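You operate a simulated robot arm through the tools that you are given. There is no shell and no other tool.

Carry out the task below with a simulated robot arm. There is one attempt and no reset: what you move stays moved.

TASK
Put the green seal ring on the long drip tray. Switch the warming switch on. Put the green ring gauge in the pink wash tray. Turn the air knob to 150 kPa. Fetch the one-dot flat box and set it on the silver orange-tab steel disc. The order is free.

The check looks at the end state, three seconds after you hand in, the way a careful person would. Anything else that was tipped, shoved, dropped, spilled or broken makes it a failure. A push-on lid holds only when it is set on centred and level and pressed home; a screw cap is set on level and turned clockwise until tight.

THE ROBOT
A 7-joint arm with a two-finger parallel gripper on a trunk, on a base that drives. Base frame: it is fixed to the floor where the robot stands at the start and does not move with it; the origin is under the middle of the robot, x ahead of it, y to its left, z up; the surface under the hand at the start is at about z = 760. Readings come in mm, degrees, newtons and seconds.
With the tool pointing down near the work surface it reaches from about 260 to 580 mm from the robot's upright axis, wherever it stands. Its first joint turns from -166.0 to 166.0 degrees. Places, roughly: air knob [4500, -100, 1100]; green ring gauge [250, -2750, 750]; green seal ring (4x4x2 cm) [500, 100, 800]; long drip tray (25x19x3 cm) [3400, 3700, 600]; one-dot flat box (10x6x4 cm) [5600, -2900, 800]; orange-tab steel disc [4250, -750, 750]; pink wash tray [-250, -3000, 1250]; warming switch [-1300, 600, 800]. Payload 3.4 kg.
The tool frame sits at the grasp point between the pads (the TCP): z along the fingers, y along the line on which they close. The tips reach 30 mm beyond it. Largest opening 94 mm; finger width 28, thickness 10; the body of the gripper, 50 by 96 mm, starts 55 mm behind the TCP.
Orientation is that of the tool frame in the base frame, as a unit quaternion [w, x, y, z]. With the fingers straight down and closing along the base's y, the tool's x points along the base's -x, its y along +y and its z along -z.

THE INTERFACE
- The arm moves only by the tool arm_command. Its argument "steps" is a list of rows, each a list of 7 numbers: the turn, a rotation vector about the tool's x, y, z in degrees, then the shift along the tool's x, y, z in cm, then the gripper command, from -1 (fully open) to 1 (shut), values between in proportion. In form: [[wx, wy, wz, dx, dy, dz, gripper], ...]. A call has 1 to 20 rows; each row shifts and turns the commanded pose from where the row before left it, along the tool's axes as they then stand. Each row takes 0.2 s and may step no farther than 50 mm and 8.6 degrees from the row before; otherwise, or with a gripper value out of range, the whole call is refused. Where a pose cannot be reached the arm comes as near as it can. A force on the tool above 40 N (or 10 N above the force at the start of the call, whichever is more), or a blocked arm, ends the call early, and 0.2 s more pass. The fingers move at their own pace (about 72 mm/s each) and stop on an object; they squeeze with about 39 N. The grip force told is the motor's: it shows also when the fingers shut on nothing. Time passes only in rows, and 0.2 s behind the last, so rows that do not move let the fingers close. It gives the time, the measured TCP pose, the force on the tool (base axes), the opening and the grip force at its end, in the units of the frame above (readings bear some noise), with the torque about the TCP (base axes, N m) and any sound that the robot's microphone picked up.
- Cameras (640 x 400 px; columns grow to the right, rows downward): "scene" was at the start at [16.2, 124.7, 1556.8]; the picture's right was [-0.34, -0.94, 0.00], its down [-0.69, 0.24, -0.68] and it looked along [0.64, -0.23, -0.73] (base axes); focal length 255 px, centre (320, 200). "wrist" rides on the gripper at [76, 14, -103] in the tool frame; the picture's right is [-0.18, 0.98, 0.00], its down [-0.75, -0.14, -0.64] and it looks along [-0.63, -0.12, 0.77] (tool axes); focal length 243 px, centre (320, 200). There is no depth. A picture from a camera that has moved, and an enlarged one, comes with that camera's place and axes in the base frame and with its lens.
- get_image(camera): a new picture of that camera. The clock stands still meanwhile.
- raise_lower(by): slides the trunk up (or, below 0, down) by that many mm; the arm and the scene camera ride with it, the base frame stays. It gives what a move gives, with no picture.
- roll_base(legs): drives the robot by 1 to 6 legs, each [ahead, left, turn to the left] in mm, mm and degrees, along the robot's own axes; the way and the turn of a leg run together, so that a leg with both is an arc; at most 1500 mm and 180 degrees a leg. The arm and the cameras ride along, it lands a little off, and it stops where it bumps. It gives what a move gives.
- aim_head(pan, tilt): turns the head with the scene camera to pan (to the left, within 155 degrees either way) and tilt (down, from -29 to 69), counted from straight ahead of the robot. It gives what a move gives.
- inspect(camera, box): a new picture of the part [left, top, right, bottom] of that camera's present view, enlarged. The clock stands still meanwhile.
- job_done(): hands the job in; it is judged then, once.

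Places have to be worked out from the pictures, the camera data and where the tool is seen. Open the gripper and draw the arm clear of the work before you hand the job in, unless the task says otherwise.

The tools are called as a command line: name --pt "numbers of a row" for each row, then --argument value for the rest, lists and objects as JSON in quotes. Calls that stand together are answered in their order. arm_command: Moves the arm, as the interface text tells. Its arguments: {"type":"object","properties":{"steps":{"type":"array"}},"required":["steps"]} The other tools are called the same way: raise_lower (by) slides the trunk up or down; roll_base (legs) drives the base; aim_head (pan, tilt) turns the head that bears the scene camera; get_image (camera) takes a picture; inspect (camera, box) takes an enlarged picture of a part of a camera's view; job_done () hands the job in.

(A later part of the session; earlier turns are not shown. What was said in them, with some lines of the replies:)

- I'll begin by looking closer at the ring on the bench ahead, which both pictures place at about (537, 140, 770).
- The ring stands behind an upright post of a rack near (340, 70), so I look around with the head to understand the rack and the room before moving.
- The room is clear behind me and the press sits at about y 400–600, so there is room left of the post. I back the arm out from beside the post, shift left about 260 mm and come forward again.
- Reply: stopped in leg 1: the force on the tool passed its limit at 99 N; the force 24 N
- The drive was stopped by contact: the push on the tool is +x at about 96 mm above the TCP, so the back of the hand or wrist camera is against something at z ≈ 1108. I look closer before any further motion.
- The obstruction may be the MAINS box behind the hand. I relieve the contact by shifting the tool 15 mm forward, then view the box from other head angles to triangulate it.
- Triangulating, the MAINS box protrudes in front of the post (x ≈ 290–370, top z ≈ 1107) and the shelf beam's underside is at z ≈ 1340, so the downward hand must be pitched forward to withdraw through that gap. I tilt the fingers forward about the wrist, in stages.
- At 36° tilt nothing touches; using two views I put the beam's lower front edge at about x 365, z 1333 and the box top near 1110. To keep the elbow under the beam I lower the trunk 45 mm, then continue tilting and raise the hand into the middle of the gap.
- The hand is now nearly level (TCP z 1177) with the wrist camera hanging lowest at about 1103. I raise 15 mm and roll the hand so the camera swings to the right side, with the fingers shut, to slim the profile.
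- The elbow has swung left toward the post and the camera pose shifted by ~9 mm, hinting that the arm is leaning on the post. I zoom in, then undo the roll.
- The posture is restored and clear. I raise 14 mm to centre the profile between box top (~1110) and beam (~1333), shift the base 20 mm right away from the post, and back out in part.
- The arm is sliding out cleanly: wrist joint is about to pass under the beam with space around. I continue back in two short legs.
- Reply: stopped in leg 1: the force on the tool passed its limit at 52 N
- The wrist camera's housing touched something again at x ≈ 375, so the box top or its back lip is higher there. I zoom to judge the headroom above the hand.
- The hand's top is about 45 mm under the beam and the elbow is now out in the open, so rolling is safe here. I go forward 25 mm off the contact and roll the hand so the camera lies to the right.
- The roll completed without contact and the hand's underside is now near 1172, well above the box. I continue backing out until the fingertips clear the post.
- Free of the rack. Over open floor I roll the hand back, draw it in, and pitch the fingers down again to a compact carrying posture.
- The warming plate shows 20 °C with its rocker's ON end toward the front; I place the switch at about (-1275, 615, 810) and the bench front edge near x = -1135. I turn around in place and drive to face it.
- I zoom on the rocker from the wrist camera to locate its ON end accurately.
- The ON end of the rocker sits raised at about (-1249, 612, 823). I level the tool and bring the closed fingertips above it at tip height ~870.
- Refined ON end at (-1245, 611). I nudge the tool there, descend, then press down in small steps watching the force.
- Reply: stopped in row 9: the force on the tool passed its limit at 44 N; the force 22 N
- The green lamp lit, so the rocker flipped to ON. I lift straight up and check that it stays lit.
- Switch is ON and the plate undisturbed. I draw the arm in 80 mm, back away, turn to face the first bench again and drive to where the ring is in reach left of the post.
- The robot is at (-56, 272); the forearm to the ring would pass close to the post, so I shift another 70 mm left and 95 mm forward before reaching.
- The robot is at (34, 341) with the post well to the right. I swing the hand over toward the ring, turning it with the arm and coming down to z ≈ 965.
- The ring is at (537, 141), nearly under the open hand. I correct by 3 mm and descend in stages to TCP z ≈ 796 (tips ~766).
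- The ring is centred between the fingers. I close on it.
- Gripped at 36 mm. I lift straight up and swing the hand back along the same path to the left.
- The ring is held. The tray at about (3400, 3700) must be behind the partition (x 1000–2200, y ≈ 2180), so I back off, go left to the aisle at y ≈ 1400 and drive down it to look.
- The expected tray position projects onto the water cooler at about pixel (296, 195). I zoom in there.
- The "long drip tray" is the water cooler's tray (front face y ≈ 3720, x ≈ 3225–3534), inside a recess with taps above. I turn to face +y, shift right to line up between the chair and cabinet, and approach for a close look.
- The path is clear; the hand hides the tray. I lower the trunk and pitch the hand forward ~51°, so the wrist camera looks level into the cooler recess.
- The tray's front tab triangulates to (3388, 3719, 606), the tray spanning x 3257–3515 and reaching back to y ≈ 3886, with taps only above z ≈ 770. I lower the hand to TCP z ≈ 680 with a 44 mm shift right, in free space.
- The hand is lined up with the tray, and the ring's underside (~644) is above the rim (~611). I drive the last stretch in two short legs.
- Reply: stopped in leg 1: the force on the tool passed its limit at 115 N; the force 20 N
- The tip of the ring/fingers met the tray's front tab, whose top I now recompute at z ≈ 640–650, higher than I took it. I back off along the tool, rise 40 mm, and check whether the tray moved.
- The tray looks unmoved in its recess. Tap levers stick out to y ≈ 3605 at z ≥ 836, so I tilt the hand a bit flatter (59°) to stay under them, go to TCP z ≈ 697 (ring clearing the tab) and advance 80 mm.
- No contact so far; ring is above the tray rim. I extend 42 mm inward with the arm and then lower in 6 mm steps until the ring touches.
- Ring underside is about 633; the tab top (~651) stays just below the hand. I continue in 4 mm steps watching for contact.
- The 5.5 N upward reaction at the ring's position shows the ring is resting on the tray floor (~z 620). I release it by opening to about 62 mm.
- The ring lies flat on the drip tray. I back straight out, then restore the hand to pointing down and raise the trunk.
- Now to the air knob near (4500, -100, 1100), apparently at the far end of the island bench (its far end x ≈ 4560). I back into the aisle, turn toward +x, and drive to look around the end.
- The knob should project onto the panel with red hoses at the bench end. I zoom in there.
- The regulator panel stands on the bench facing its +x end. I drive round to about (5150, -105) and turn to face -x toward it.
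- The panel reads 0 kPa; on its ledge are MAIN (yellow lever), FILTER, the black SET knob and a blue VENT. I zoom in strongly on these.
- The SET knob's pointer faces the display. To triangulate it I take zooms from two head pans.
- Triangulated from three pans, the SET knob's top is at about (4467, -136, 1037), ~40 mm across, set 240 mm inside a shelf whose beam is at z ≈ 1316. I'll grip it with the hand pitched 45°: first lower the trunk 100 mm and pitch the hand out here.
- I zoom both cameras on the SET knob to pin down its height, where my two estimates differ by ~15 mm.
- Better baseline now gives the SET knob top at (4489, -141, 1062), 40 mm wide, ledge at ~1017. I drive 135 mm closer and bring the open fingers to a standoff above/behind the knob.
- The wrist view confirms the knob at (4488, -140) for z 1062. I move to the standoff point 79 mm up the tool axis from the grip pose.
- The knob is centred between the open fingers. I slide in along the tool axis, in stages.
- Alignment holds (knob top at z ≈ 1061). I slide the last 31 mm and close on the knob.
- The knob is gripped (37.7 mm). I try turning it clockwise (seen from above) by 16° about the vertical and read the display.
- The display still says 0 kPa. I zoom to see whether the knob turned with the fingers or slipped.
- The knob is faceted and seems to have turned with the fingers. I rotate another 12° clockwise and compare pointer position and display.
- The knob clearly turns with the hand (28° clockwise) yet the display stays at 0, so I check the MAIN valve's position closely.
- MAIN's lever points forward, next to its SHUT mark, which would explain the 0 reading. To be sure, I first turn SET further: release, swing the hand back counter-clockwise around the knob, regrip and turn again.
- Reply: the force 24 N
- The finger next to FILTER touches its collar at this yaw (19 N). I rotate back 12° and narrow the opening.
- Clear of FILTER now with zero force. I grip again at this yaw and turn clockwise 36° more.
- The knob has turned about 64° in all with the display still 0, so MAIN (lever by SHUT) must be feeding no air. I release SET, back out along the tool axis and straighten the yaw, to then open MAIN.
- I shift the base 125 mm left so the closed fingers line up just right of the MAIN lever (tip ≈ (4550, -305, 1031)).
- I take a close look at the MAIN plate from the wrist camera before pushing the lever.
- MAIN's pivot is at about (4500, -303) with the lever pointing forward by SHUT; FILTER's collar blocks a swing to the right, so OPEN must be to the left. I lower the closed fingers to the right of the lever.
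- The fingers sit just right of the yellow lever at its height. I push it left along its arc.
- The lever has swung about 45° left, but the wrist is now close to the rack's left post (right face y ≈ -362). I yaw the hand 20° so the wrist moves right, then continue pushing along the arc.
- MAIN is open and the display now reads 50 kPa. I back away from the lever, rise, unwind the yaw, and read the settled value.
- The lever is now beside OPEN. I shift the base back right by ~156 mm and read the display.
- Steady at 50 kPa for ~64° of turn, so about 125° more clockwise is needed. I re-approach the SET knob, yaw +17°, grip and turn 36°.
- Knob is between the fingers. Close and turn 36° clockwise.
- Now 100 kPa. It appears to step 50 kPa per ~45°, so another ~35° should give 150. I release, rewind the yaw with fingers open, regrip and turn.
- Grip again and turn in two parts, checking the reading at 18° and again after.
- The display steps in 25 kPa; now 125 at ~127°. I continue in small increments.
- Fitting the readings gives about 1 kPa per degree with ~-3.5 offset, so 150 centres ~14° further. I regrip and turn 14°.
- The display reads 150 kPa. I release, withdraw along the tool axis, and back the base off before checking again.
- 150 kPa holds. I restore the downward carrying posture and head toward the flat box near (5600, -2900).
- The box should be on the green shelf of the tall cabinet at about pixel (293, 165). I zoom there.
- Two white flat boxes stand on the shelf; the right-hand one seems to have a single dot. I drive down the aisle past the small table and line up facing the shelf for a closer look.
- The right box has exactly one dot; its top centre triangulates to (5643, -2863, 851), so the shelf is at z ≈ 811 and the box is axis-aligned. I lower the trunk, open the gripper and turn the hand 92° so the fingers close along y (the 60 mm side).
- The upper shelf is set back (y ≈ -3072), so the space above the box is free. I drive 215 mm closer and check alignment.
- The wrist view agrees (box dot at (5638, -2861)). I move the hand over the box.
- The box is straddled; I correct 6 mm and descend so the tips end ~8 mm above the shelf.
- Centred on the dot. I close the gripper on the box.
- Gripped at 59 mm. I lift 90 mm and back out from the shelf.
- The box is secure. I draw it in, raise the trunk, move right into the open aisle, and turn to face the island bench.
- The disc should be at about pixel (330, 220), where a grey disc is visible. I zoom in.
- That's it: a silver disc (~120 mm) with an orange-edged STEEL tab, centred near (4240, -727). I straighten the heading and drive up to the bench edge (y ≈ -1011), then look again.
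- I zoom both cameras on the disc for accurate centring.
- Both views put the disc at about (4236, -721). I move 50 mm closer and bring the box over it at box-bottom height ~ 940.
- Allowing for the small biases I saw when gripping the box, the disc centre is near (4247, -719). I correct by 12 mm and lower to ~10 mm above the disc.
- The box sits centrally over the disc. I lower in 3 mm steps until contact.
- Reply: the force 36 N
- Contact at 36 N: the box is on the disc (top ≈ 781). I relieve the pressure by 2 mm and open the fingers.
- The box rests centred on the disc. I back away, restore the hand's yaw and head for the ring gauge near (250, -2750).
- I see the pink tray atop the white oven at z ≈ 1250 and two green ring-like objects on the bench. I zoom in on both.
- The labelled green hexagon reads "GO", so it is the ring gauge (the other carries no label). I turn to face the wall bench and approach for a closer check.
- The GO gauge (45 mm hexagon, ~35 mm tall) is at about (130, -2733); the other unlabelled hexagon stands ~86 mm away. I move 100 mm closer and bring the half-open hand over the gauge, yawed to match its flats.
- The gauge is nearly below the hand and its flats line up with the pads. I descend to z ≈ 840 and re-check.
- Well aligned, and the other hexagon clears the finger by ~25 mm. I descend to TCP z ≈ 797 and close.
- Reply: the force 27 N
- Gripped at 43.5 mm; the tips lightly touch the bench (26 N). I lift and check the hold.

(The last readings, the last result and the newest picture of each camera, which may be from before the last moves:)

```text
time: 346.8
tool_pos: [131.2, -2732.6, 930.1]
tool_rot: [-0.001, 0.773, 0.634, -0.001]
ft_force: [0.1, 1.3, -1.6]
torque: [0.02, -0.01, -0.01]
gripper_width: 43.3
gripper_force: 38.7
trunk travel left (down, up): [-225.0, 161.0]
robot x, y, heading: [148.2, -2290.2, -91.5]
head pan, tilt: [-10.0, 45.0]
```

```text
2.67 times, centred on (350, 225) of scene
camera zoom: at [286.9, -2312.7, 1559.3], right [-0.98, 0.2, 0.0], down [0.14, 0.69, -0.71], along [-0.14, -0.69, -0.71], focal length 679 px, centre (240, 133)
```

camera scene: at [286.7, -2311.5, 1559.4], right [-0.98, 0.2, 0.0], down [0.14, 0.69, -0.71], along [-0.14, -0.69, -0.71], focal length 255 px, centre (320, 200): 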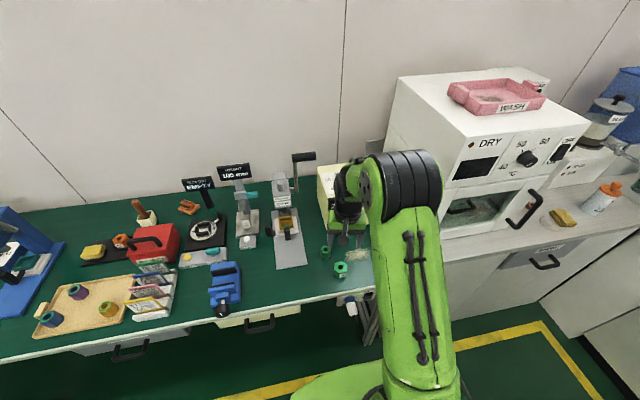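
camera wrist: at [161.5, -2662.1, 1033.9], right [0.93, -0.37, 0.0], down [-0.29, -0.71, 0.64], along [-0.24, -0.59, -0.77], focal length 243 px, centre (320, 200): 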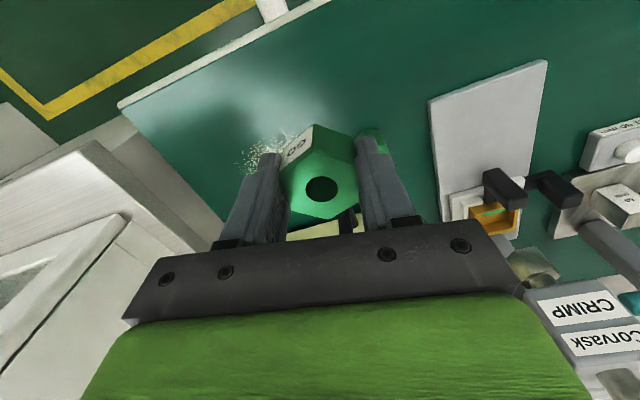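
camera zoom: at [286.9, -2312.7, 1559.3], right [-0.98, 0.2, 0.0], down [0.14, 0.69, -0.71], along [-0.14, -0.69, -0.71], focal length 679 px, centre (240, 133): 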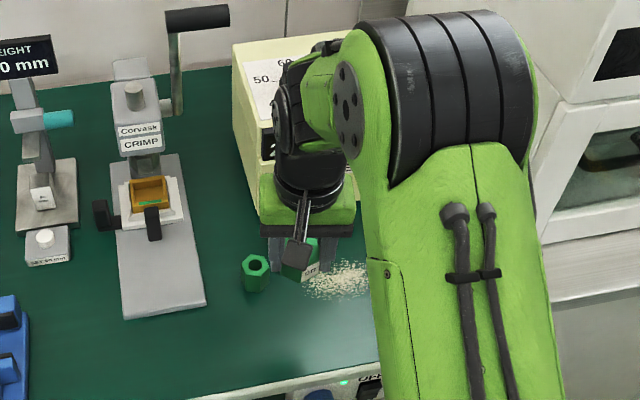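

The gauge is held and its neighbours are undisturbed. The pink tray on the oven spans about x -230…-436, y -2846…-2991 (rim ≈1270). I back off, raise trunk and arm so the gauge clears the rim, then move in front of the oven.

roll_base --legs '[[-280, 0, 0]]'

raise_lower --by 160

arm_command --pt "0 0 0 0 0 -4.8 1" --pt "0 0 0 0 0 -4.8 1" --pt "0 0 0 0 0 -4.8 1" --pt "0 0 0 0 0 -4.8 1" --pt "0 0 0 0 0 -4.8 1" --pt "0 0 0 0 0 -2 1" --pt "0 0 0 0 0 0 1"

roll_base --legs '[[0, -470, 1.3]]'

aim_head --pan -10 --tilt 35

get_image --camera "scene"

get_image --camera "wrist"

```text
time: 348.7
tool_pos: [139.0, -2450.2, 932.7]
tool_rot: [-0.001, 0.773, 0.635, -0.001]
ft_force: [-0.7, 1.0, -0.7]
torque: [0.03, 0.01, 0.0]
gripper_width: 43.2
gripper_force: 39.3
trunk travel left (down, up): [-225.0, 161.0]
robot x, y, heading: [155.5, -2006.9, -91.5]
head pan, tilt: [-10.0, 45.0]
```

```text
time: 350.6
tool_pos: [139.0, -2452.0, 1091.1]
tool_rot: [-0.001, 0.774, 0.634, -0.001]
ft_force: [0.2, -0.9, -0.9]
torque: [0.0, 0.0, 0.02]
gripper_width: 43.1
gripper_force: 38.7
trunk travel left (down, up): [-385.0, 1.0]
robot x, y, heading: [155.3, -2009.2, -91.5]
head pan, tilt: [-10.0, 45.0]
```

```text
time: 352.2
tool_pos: [139.4, -2451.6, 1352.3]
tool_rot: [-0.001, 0.773, 0.634, 0.0]
ft_force: [0.6, 0.4, -1.1]
torque: [0.03, 0.02, 0.01]
gripper_width: 43.2
gripper_force: 39.0
trunk travel left (down, up): [-385.0, 1.0]
robot x, y, heading: [153.9, -2002.6, -91.3]
head pan, tilt: [-10.0, 45.0]
```

```text
time: 355.0
tool_pos: [-323.7, -2445.5, 1351.0]
tool_rot: [-0.001, 0.767, 0.641, -0.001]
ft_force: [-0.9, 0.0, -1.1]
torque: [0.0, -0.04, 0.01]
gripper_width: 43.2
gripper_force: 39.0
trunk travel left (down, up): [-385.0, 1.0]
robot x, y, heading: [-315.9, -2000.7, -90.4]
head pan, tilt: [-10.0, 45.0]
```

```text
time: 355.7
tool_pos: [-323.3, -2446.3, 1350.3]
tool_rot: [-0.001, 0.767, 0.641, 0.0]
ft_force: [-0.7, 0.0, -2.0]
torque: [0.01, -0.02, 0.0]
gripper_width: 43.3
gripper_force: 39.1
trunk travel left (down, up): [-385.0, 1.0]
robot x, y, heading: [-316.7, -1998.4, -90.3]
head pan, tilt: [-10.0, 35.0]
```

```text
taken
camera scene: at [-178.5, -2027.5, 1733.9], right [-0.98, 0.18, 0.0], down [0.1, 0.56, -0.82], along [-0.15, -0.81, -0.57], focal length 255 px, centre (320, 200)
```

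scene: 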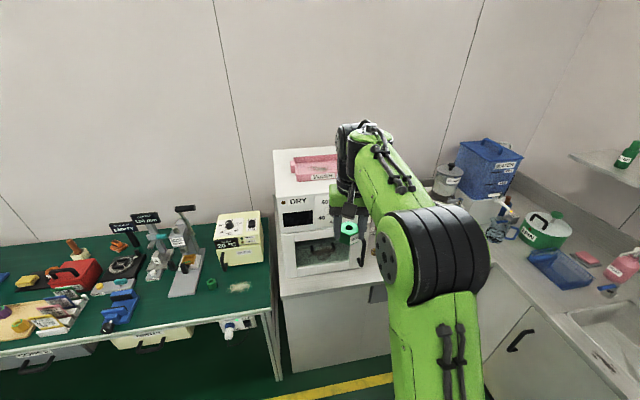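

```text
taken
camera wrist: at [-294.7, -2373.2, 1453.2], right [0.93, -0.36, 0.0], down [-0.27, -0.72, 0.64], along [-0.23, -0.6, -0.77], focal length 243 px, centre (320, 200)
```

wrist: 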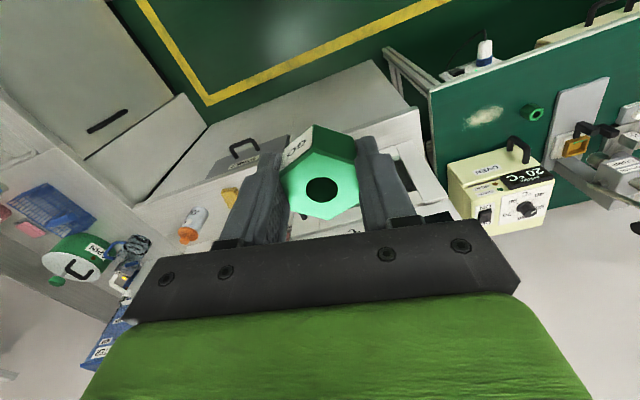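

I zoom on the tray from this higher viewpoint to fix its height.

inspect --camera "scene" --box '[265, 135, 365, 215]'

```text
5.00 times, centred on (315, 175) of scene
camera zoom: at [-178.5, -2027.5, 1733.9], right [-0.98, 0.18, 0.0], down [0.1, 0.56, -0.82], along [-0.15, -0.81, -0.57], focal length 1274 px, centre (345, 325)
```

zoom: 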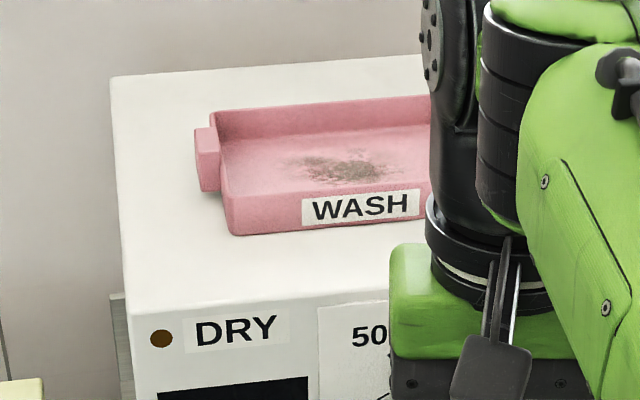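

Oven top is at z ≈ 1232 and the tray centre about (-340, -2935). I drive forward 380 mm with the gauge above rim height.

roll_base --legs '[[380, 0, 0]]'

get_image --camera "wrist"

get_image --camera "scene"

```text
time: 358.1
tool_pos: [-326.2, -2826.9, 1351.5]
tool_rot: [-0.001, 0.766, 0.643, -0.001]
ft_force: [-0.6, -0.3, -1.5]
torque: [0.0, 0.01, 0.04]
gripper_width: 43.3
gripper_force: 39.4
trunk travel left (down, up): [-385.0, 1.0]
robot x, y, heading: [-317.9, -2379.3, -90.1]
head pan, tilt: [-10.0, 35.0]
```

```text
taken
camera wrist: at [-296.0, -2754.5, 1453.3], right [0.94, -0.35, 0.0], down [-0.27, -0.72, 0.64], along [-0.23, -0.6, -0.77], focal length 243 px, centre (320, 200)
```

wrist: 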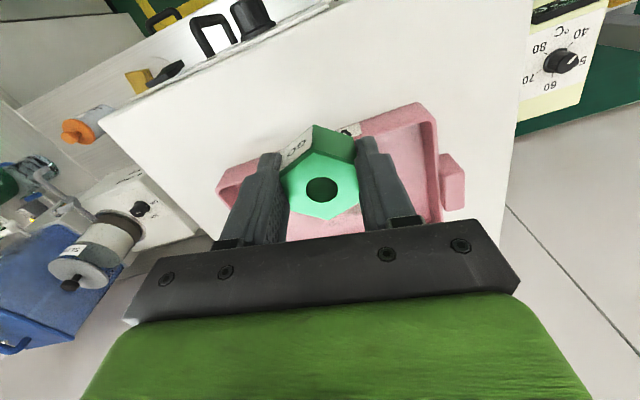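

```text
taken
camera scene: at [-180.1, -2408.8, 1734.0], right [-0.98, 0.18, 0.0], down [0.1, 0.56, -0.82], along [-0.15, -0.81, -0.57], focal length 255 px, centre (320, 200)
```

scene: 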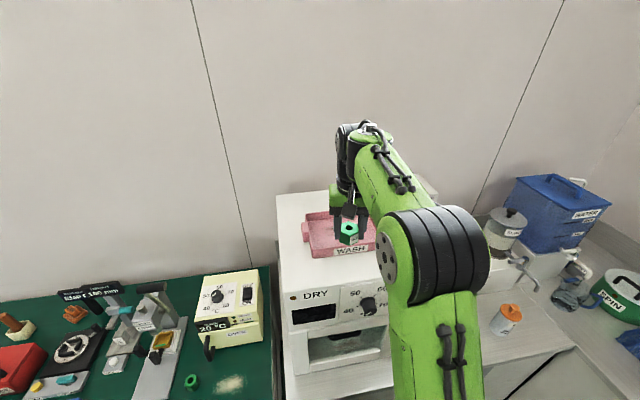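

From the wrist view the tray centre is (-337, -2912). I extend 85 mm to bring the gauge over it, then look.

arm_command --pt "0 0 0 -4.28 0.2 0 1" --pt "0 0 0 -4.28 0.2 0 1" --pt "0 0 0 0 0 3 1" --pt "0 0 0 0 0 0 1"

get_image --camera "wrist"

inspect --camera "scene" --box '[270, 170, 410, 290]'

```text
time: 359.1
tool_pos: [-333.1, -2904.0, 1319.0]
tool_rot: [-0.002, 0.767, 0.642, 0.001]
ft_force: [0.0, -0.6, -1.4]
torque: [0.06, 0.02, 0.01]
gripper_width: 43.2
gripper_force: 39.1
out of reach, approached as far as the arm can: row 2
trunk travel left (down, up): [-385.0, 1.0]
robot x, y, heading: [-318.5, -2383.0, -90.2]
head pan, tilt: [-10.0, 35.0]
```

```text
taken
camera wrist: at [-305.2, -2831.2, 1422.0], right [0.94, -0.35, 0.0], down [-0.27, -0.72, 0.64], along [-0.23, -0.6, -0.77], focal length 243 px, centre (320, 200)
```

wrist: 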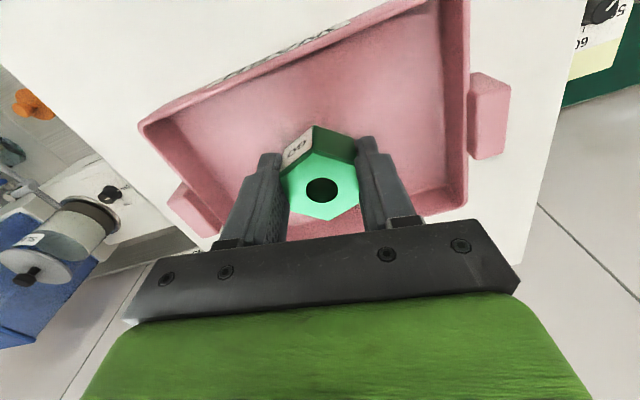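

```text
3.33 times, centred on (340, 230) of scene
camera zoom: at [-180.3, -2410.9, 1734.0], right [-0.98, 0.18, 0.0], down [0.1, 0.57, -0.82], along [-0.15, -0.81, -0.57], focal length 849 px, centre (253, 100)
```

zoom: 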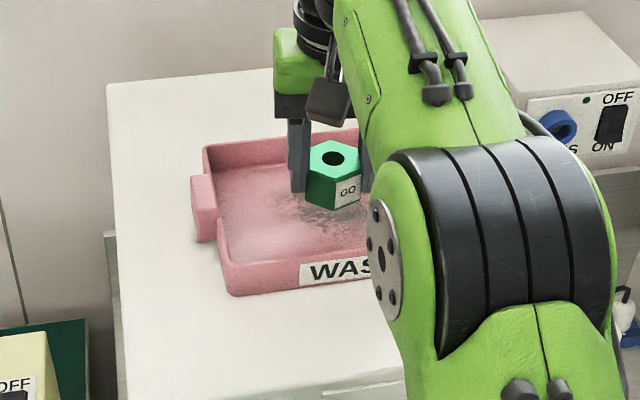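

The gauge is well inside the tray outline. I lower it until it touches the tray floor.

arm_command --pt "0 0 0 0 0 2.0 1" --pt "0 0 0 0 0 1.5 1" --pt "0 0 0 0 0 0.4 1" --pt "0 0 0 0 0 0.4 1" --pt "0 0 0 0 0 0.4 1" --pt "0 0 0 0 0 0 1"

get_image --camera "wrist"

inspect --camera "scene" --box '[270, 170, 410, 290]'

```text
time: 360.1
tool_pos: [-333.7, -2901.2, 1284.0]
tool_rot: [0.007, 0.767, 0.641, -0.007]
ft_force: [0.7, 3.5, 11.3]
torque: [0.36, -0.02, -0.01]
gripper_width: 43.2
gripper_force: 39.3
trunk travel left (down, up): [-385.0, 1.0]
robot x, y, heading: [-317.3, -2380.1, -90.1]
head pan, tilt: [-10.0, 35.0]
stopped in row 5: the force on the tool passed its limit at 45 N (the readings are from after the stop); the commanded pose is now the measured one
```

```text
taken
camera wrist: at [-305.7, -2826.9, 1385.0], right [0.93, -0.35, 0.0], down [-0.27, -0.7, 0.66], along [-0.23, -0.61, -0.75], focal length 243 px, centre (320, 200)
```

wrist: 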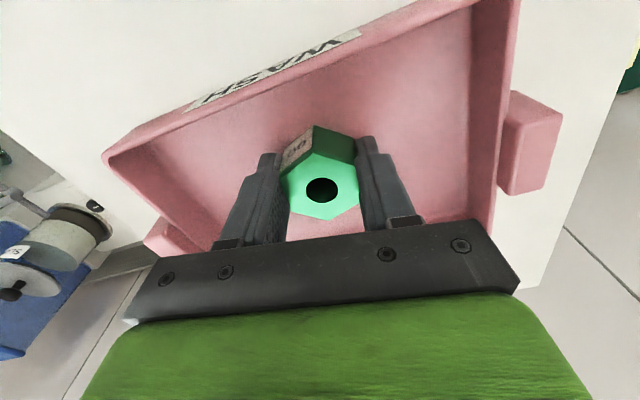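

```text
3.33 times, centred on (340, 230) of scene
camera zoom: at [-180.1, -2406.6, 1733.9], right [-0.98, 0.18, 0.0], down [0.1, 0.56, -0.82], along [-0.15, -0.81, -0.57], focal length 849 px, centre (253, 100)
```

zoom: 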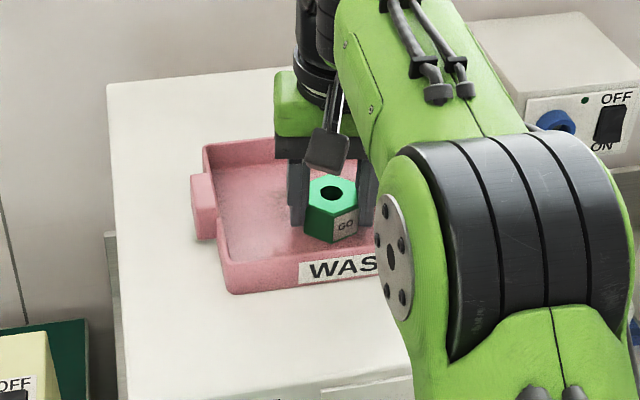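

The gauge rests on the tray floor (contact at TCP z 1284). I ease up 2 mm, open the fingers and lift away.

arm_command --pt "0 0 0 0 0 -0.2 1" --pt "0 0 0 0 0 0 0.05" --pt "0 0 0 0 0 0 -0.5" --pt "0 0 0 0 0 0 -0.5" --pt "0 0 0 0 0 -2 -0.5" --pt "0 0 0 0 0 -3 -0.5" --pt "0 0 0 0 0 -4 -0.5" --pt "0 0 0 0 0 0 -0.5"

get_image --camera "wrist"

inspect --camera "scene" --box '[270, 170, 410, 290]'

```text
time: 361.9
tool_pos: [-335.0, -2894.2, 1373.5]
tool_rot: [0.005, 0.767, 0.641, -0.006]
ft_force: [0.6, 0.2, -0.8]
torque: [0.0, 0.02, 0.03]
gripper_width: 70.3
gripper_force: 0.1
out of reach, approached as far as the arm can: row 7
trunk travel left (down, up): [-385.0, 1.0]
robot x, y, heading: [-317.7, -2383.4, -90.2]
head pan, tilt: [-10.0, 35.0]
```

```text
taken
camera wrist: at [-306.0, -2820.6, 1474.1], right [0.93, -0.35, 0.0], down [-0.27, -0.71, 0.65], along [-0.23, -0.61, -0.76], focal length 243 px, centre (320, 200)
```

wrist: 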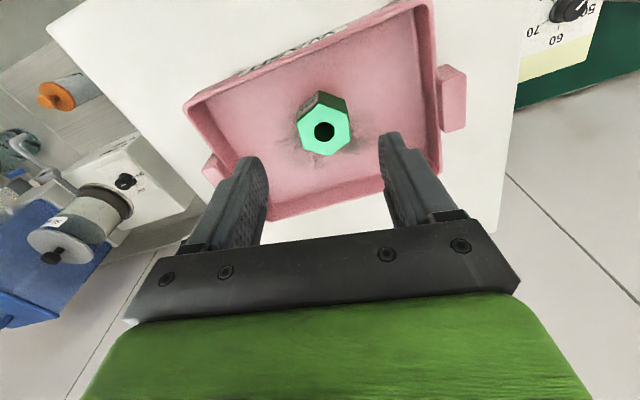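

```text
3.33 times, centred on (340, 230) of scene
camera zoom: at [-180.1, -2407.9, 1734.0], right [-0.98, 0.18, 0.0], down [0.1, 0.56, -0.82], along [-0.15, -0.81, -0.57], focal length 849 px, centre (253, 100)
```

zoom: 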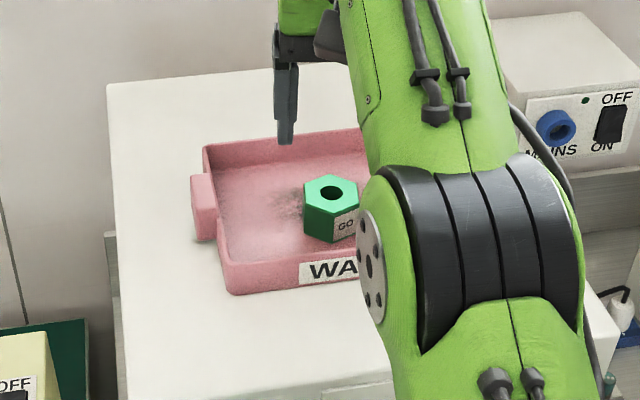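

The green GO gauge sits in the pink wash tray. I back the base away so the arm is clear and take a last look around.

roll_base --legs '[[-500, 0, 0]]'

aim_head --pan -10 --tilt 35

get_image --camera "scene"

aim_head --pan -135 --tilt 15

get_image --camera "scene"

```text
time: 364.9
tool_pos: [-333.8, -2397.1, 1372.2]
tool_rot: [0.005, 0.769, 0.64, -0.006]
ft_force: [0.1, -0.4, -0.2]
torque: [-0.01, 0.0, -0.03]
gripper_width: 70.1
gripper_force: 0.0
trunk travel left (down, up): [-385.0, 1.0]
robot x, y, heading: [-314.3, -1882.7, -90.6]
head pan, tilt: [-10.0, 35.0]
```

```text
time: 365.5
tool_pos: [-334.5, -2396.6, 1371.3]
tool_rot: [0.006, 0.768, 0.64, -0.007]
ft_force: [0.4, 0.0, 0.1]
torque: [0.0, 0.0, 0.03]
gripper_width: 70.5
gripper_force: 0.1
trunk travel left (down, up): [-385.0, 1.0]
robot x, y, heading: [-311.8, -1884.0, -90.7]
head pan, tilt: [-10.0, 35.0]
```

```text
taken
camera scene: at [-176.8, -1910.6, 1734.0], right [-0.98, 0.18, 0.0], down [0.11, 0.56, -0.82], along [-0.15, -0.81, -0.57], focal length 255 px, centre (320, 200)
```

scene: 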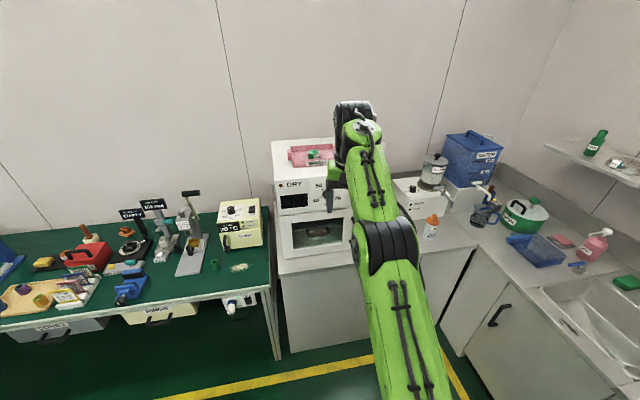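

```text
time: 367.5
tool_pos: [-334.8, -2396.9, 1372.1]
tool_rot: [0.005, 0.769, 0.639, -0.007]
ft_force: [-0.3, 0.4, 0.1]
torque: [-0.02, 0.03, 0.01]
gripper_width: 70.5
gripper_force: 0.0
trunk travel left (down, up): [-385.0, 1.0]
robot x, y, heading: [-314.9, -1880.6, -90.2]
head pan, tilt: [-135.0, 15.0]
```

```text
taken
camera scene: at [-226.1, -1757.9, 1766.0], right [0.71, 0.7, 0.0], down [0.18, -0.18, -0.97], along [-0.68, 0.69, -0.26], focal length 255 px, centre (320, 200)
```

scene: 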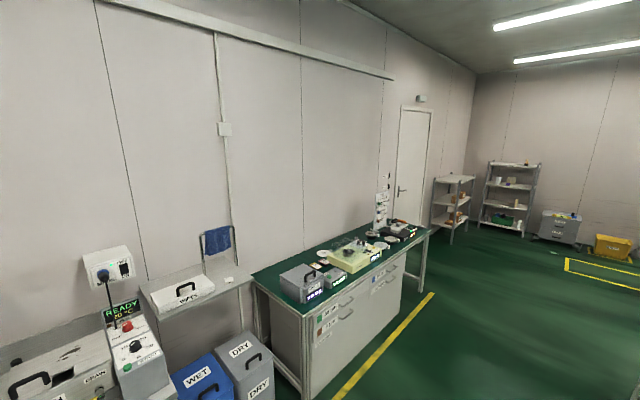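

inspect --camera "scene" --box '[350, 200, 440, 260]'

```text
6.67 times, centred on (395, 230) of scene
camera zoom: at [-226.1, -1757.9, 1766.0], right [0.71, 0.7, 0.0], down [0.18, -0.18, -0.97], along [-0.68, 0.69, -0.26], focal length 1698 px, centre (-180, 0)
```

zoom: 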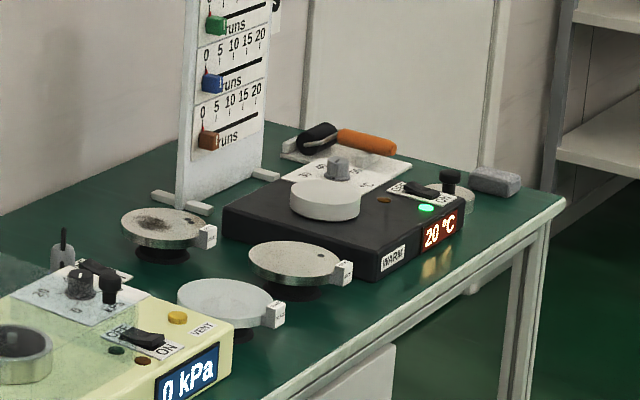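

The warming plate's lamp is still lit, the gauge is in the tray, and the earlier placements checked out; the gripper is open and the arm is clear. I hand the job in.

job_done

```text
The job is handed in.
```

I did all five tasks and handed the job in, but the check's verdict has not come back.

- **Seal ring:** it lies flat on the long drip tray, which is the tray of the water cooler.
- **Warming switch:** it is on. Its green lamp was still lit in a last look from across the room just before handing in.
- **Ring gauge:** the green gauge marked GO sits in the pink wash tray on top of the oven. A second green hexagon without a label stood next to it, and I left that one where it was.
- **Air knob:** the display reads 150 kPa. It stayed at 0 until I also opened the MAIN valve, which was shut, and I left MAIN open so the reading holds.
- **Flat box:** the one-dot box sits centred on the silver steel disc with the orange tab.

The arm touched a few fixed things on the way:

- **MAINS box:** I bumped the back of it twice while getting the hand out of the rack at the start, at about 99 N and 52 N.
- **Drip tray:** the hand hit its front tab once, at about 115 N.
- **FILTER and rack post:** a finger pressed the FILTER collar beside the air knob at about 20–25 N, and the elbow probably leaned on a rack post.

The drip tray looked unmoved in the pictures afterwards. I saw no damage to the FILTER collar, MAINS box or post, but did not inspect them closely.
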